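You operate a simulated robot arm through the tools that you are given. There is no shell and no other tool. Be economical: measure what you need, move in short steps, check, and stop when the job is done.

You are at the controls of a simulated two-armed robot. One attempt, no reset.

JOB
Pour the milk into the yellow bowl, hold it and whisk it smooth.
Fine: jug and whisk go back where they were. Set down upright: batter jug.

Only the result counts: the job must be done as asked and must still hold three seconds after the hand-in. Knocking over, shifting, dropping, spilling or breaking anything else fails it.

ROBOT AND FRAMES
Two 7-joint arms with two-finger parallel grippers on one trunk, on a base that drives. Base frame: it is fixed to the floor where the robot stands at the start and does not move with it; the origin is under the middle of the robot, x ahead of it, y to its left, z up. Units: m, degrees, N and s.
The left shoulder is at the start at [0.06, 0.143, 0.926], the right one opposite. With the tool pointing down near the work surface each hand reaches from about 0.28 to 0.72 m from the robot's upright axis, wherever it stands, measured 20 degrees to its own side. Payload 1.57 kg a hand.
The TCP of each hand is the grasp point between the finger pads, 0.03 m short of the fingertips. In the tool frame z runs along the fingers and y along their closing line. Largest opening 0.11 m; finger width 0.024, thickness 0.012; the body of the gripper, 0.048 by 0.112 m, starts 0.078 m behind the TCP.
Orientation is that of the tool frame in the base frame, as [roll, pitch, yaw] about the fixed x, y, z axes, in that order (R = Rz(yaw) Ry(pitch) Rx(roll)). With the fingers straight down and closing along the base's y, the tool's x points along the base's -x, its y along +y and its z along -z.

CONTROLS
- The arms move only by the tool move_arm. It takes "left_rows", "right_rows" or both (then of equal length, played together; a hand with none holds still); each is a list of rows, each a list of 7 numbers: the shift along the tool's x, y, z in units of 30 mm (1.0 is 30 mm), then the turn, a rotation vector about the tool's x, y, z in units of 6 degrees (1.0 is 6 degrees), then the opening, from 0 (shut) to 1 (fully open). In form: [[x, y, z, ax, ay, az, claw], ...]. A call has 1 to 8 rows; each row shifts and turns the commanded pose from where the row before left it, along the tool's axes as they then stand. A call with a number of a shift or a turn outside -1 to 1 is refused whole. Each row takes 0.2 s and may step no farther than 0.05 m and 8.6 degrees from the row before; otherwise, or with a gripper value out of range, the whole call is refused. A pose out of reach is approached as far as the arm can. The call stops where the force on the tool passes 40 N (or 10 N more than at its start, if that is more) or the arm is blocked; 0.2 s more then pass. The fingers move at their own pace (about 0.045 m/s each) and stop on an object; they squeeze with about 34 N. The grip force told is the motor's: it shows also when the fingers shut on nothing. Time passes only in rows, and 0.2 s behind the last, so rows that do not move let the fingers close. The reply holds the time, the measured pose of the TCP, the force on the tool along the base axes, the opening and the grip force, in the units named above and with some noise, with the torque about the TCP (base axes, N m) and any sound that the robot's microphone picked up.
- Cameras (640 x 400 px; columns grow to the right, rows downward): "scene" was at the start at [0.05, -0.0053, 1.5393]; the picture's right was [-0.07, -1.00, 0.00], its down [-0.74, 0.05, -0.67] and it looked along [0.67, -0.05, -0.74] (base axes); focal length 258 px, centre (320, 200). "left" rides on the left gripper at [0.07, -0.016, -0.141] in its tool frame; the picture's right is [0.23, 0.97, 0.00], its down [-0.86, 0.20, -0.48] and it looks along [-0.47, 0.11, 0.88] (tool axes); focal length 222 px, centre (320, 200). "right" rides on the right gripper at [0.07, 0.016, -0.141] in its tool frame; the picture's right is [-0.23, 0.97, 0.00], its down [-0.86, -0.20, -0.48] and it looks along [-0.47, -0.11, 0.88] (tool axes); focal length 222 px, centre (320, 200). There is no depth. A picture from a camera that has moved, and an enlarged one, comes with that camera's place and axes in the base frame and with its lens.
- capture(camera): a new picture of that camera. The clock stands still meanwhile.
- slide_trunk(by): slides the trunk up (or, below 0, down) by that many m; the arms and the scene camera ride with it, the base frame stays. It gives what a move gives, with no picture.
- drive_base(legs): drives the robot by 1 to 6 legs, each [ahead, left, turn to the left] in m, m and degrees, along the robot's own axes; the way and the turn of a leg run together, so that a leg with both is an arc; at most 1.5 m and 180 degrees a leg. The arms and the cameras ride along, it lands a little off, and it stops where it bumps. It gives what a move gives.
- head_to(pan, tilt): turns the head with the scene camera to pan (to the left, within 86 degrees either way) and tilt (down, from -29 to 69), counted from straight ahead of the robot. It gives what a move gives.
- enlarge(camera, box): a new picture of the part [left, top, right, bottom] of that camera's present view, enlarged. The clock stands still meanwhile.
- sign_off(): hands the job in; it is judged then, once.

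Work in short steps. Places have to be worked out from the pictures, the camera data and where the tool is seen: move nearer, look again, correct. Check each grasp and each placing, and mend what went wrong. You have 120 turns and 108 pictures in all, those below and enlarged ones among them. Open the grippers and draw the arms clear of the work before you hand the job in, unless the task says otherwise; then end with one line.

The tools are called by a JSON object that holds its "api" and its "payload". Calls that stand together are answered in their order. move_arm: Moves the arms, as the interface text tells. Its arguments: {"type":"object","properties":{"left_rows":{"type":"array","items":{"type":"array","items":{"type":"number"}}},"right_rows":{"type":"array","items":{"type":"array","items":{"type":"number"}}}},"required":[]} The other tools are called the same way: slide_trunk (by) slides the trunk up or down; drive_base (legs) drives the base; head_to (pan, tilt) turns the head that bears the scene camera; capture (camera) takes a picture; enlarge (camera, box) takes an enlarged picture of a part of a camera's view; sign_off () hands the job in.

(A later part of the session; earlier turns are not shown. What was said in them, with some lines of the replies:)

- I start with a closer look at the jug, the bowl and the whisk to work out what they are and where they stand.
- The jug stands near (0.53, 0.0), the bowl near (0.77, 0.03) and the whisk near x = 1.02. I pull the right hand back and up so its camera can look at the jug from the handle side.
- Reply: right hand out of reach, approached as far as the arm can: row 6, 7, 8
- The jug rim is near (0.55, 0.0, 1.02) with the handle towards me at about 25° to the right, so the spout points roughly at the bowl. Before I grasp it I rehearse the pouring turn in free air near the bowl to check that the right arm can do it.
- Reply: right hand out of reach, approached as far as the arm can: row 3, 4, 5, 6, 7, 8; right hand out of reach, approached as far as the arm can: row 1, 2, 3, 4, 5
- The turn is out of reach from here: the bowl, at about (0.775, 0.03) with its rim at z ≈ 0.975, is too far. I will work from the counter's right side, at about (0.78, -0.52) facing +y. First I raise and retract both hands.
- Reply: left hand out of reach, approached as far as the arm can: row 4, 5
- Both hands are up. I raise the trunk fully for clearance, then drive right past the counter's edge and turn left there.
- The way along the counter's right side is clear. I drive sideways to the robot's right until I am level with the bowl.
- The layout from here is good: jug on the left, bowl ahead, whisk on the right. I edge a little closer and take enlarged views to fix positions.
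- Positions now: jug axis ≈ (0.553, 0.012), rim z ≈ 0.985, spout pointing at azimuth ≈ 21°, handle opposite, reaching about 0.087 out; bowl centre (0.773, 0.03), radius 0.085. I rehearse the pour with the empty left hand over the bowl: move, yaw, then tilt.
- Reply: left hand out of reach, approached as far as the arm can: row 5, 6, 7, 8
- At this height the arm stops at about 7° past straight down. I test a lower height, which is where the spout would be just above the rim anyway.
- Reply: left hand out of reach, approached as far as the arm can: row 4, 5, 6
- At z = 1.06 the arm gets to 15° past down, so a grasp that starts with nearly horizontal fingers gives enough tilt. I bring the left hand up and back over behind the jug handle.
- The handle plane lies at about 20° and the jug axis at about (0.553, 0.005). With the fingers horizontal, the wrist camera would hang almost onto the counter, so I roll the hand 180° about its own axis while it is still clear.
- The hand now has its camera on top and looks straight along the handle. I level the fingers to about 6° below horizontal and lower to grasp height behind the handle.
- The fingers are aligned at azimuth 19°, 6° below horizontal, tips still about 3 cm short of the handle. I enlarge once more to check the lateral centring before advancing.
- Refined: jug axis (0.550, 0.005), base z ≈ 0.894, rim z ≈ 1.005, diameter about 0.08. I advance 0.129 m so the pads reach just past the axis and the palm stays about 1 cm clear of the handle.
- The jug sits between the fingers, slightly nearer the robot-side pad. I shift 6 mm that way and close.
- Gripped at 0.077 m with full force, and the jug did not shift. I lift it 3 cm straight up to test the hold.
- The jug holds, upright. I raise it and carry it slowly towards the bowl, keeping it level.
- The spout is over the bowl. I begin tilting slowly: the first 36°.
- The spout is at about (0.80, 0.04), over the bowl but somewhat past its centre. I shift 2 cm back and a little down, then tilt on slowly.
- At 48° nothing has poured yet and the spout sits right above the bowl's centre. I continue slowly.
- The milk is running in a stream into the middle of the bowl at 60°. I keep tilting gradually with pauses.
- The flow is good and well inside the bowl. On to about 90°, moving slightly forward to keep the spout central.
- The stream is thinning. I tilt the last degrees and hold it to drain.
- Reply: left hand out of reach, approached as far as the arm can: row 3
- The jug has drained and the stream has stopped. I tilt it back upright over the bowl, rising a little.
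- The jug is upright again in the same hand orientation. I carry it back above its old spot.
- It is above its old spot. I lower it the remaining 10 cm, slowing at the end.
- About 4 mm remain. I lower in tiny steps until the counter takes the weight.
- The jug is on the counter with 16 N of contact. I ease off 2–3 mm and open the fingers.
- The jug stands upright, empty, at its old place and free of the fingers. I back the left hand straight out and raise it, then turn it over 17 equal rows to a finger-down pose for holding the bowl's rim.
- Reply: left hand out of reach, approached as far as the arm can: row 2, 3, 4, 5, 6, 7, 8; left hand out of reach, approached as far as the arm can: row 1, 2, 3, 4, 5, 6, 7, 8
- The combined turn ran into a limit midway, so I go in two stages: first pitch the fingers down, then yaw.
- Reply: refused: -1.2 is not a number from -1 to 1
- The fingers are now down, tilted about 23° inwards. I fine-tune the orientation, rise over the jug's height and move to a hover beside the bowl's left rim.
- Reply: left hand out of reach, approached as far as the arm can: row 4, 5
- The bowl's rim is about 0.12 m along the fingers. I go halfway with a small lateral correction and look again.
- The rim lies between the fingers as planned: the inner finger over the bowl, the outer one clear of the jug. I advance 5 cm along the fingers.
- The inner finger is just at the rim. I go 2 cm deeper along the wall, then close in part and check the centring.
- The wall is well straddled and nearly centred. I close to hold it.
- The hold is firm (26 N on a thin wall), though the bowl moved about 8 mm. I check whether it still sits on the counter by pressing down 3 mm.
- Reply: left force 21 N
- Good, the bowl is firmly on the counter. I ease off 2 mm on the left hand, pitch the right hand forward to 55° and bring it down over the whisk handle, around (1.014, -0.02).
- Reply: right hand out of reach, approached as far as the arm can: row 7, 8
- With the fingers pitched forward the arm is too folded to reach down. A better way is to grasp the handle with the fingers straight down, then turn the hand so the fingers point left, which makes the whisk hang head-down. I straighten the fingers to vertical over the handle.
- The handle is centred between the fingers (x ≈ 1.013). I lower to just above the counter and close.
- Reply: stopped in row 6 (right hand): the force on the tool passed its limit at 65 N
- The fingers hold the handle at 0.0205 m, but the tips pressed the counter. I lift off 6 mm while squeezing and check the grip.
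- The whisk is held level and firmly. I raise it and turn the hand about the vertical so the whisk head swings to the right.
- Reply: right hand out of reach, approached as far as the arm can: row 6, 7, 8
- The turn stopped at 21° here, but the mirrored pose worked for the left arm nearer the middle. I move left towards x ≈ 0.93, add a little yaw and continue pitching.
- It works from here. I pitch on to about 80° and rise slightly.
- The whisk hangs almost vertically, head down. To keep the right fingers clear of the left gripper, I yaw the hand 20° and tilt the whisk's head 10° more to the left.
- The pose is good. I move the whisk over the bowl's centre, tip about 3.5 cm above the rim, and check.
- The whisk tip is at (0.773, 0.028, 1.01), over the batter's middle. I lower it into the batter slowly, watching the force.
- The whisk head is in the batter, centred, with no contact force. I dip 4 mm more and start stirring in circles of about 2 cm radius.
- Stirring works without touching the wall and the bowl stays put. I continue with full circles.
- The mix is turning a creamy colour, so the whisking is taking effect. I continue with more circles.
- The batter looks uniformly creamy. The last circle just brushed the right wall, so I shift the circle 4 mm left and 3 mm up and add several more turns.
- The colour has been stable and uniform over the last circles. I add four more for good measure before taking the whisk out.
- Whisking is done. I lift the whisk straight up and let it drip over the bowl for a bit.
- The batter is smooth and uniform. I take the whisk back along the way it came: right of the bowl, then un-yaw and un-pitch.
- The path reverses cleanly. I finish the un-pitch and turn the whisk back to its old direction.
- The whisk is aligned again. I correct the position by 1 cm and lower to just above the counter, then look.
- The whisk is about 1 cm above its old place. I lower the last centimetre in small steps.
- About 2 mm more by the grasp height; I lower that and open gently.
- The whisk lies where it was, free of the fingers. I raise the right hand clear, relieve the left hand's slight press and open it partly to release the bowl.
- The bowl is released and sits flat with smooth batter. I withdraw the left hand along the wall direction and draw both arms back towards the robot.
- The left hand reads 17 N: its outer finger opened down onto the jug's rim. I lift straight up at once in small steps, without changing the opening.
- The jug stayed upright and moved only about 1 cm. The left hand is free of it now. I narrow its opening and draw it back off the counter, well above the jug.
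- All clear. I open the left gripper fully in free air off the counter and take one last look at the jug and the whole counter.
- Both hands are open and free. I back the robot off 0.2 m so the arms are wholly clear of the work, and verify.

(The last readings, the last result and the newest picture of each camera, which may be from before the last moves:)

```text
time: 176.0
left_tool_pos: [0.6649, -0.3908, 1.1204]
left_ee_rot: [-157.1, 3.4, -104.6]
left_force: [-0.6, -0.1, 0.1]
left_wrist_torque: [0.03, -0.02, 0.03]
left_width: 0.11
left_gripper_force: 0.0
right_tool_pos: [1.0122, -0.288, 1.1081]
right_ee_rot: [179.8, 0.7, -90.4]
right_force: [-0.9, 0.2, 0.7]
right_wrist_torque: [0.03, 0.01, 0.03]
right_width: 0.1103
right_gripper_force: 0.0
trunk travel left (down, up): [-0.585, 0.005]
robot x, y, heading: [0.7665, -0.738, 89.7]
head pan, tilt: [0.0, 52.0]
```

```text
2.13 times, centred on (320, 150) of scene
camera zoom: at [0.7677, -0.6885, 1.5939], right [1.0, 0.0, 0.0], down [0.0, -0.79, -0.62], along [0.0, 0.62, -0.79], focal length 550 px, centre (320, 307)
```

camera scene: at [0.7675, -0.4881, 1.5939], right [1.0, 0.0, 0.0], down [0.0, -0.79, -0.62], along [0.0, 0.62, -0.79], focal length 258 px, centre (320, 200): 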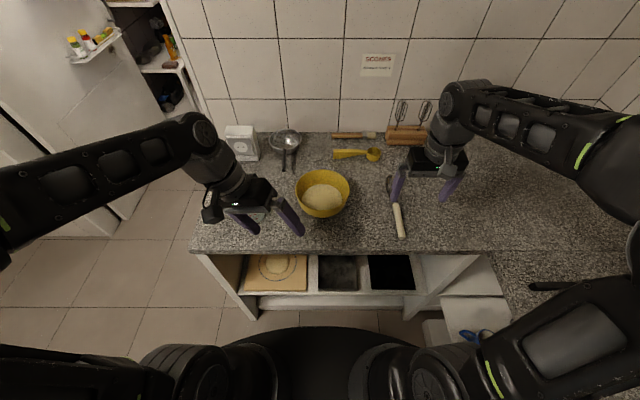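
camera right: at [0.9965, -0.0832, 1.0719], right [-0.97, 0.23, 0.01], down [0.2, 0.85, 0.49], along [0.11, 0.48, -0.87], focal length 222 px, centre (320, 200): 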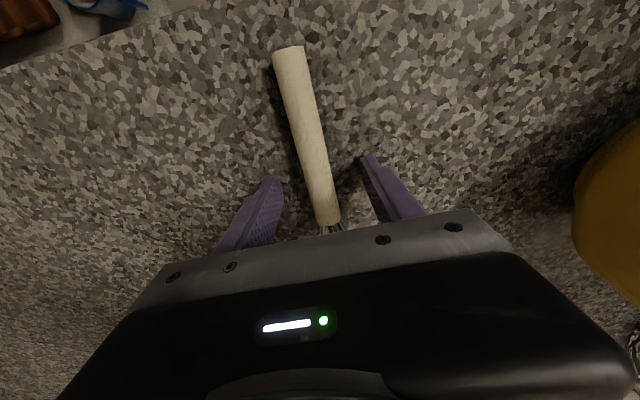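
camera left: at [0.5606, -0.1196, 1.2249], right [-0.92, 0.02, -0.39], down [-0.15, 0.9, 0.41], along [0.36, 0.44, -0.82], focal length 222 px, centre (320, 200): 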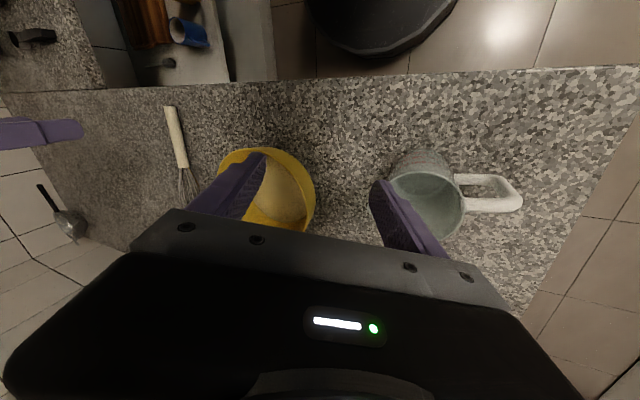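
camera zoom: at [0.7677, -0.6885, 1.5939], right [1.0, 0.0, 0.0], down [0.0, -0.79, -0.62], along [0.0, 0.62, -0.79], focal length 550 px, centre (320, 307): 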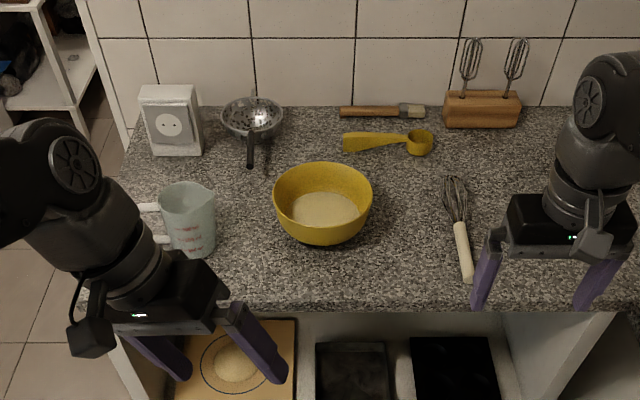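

Everything stands as it should: jug upright, whisk back in place, bowl with smooth batter, nothing else disturbed and both arms clear. I hand the job in.

{"api": "sign_off", "payload": {}}

```text
The job is handed in.
```

The milk is in the yellow bowl and whisked smooth with the bowl held; the jug is back upright about 1 cm from its old spot after a light brush from the left finger, and the whisk is back where it was.
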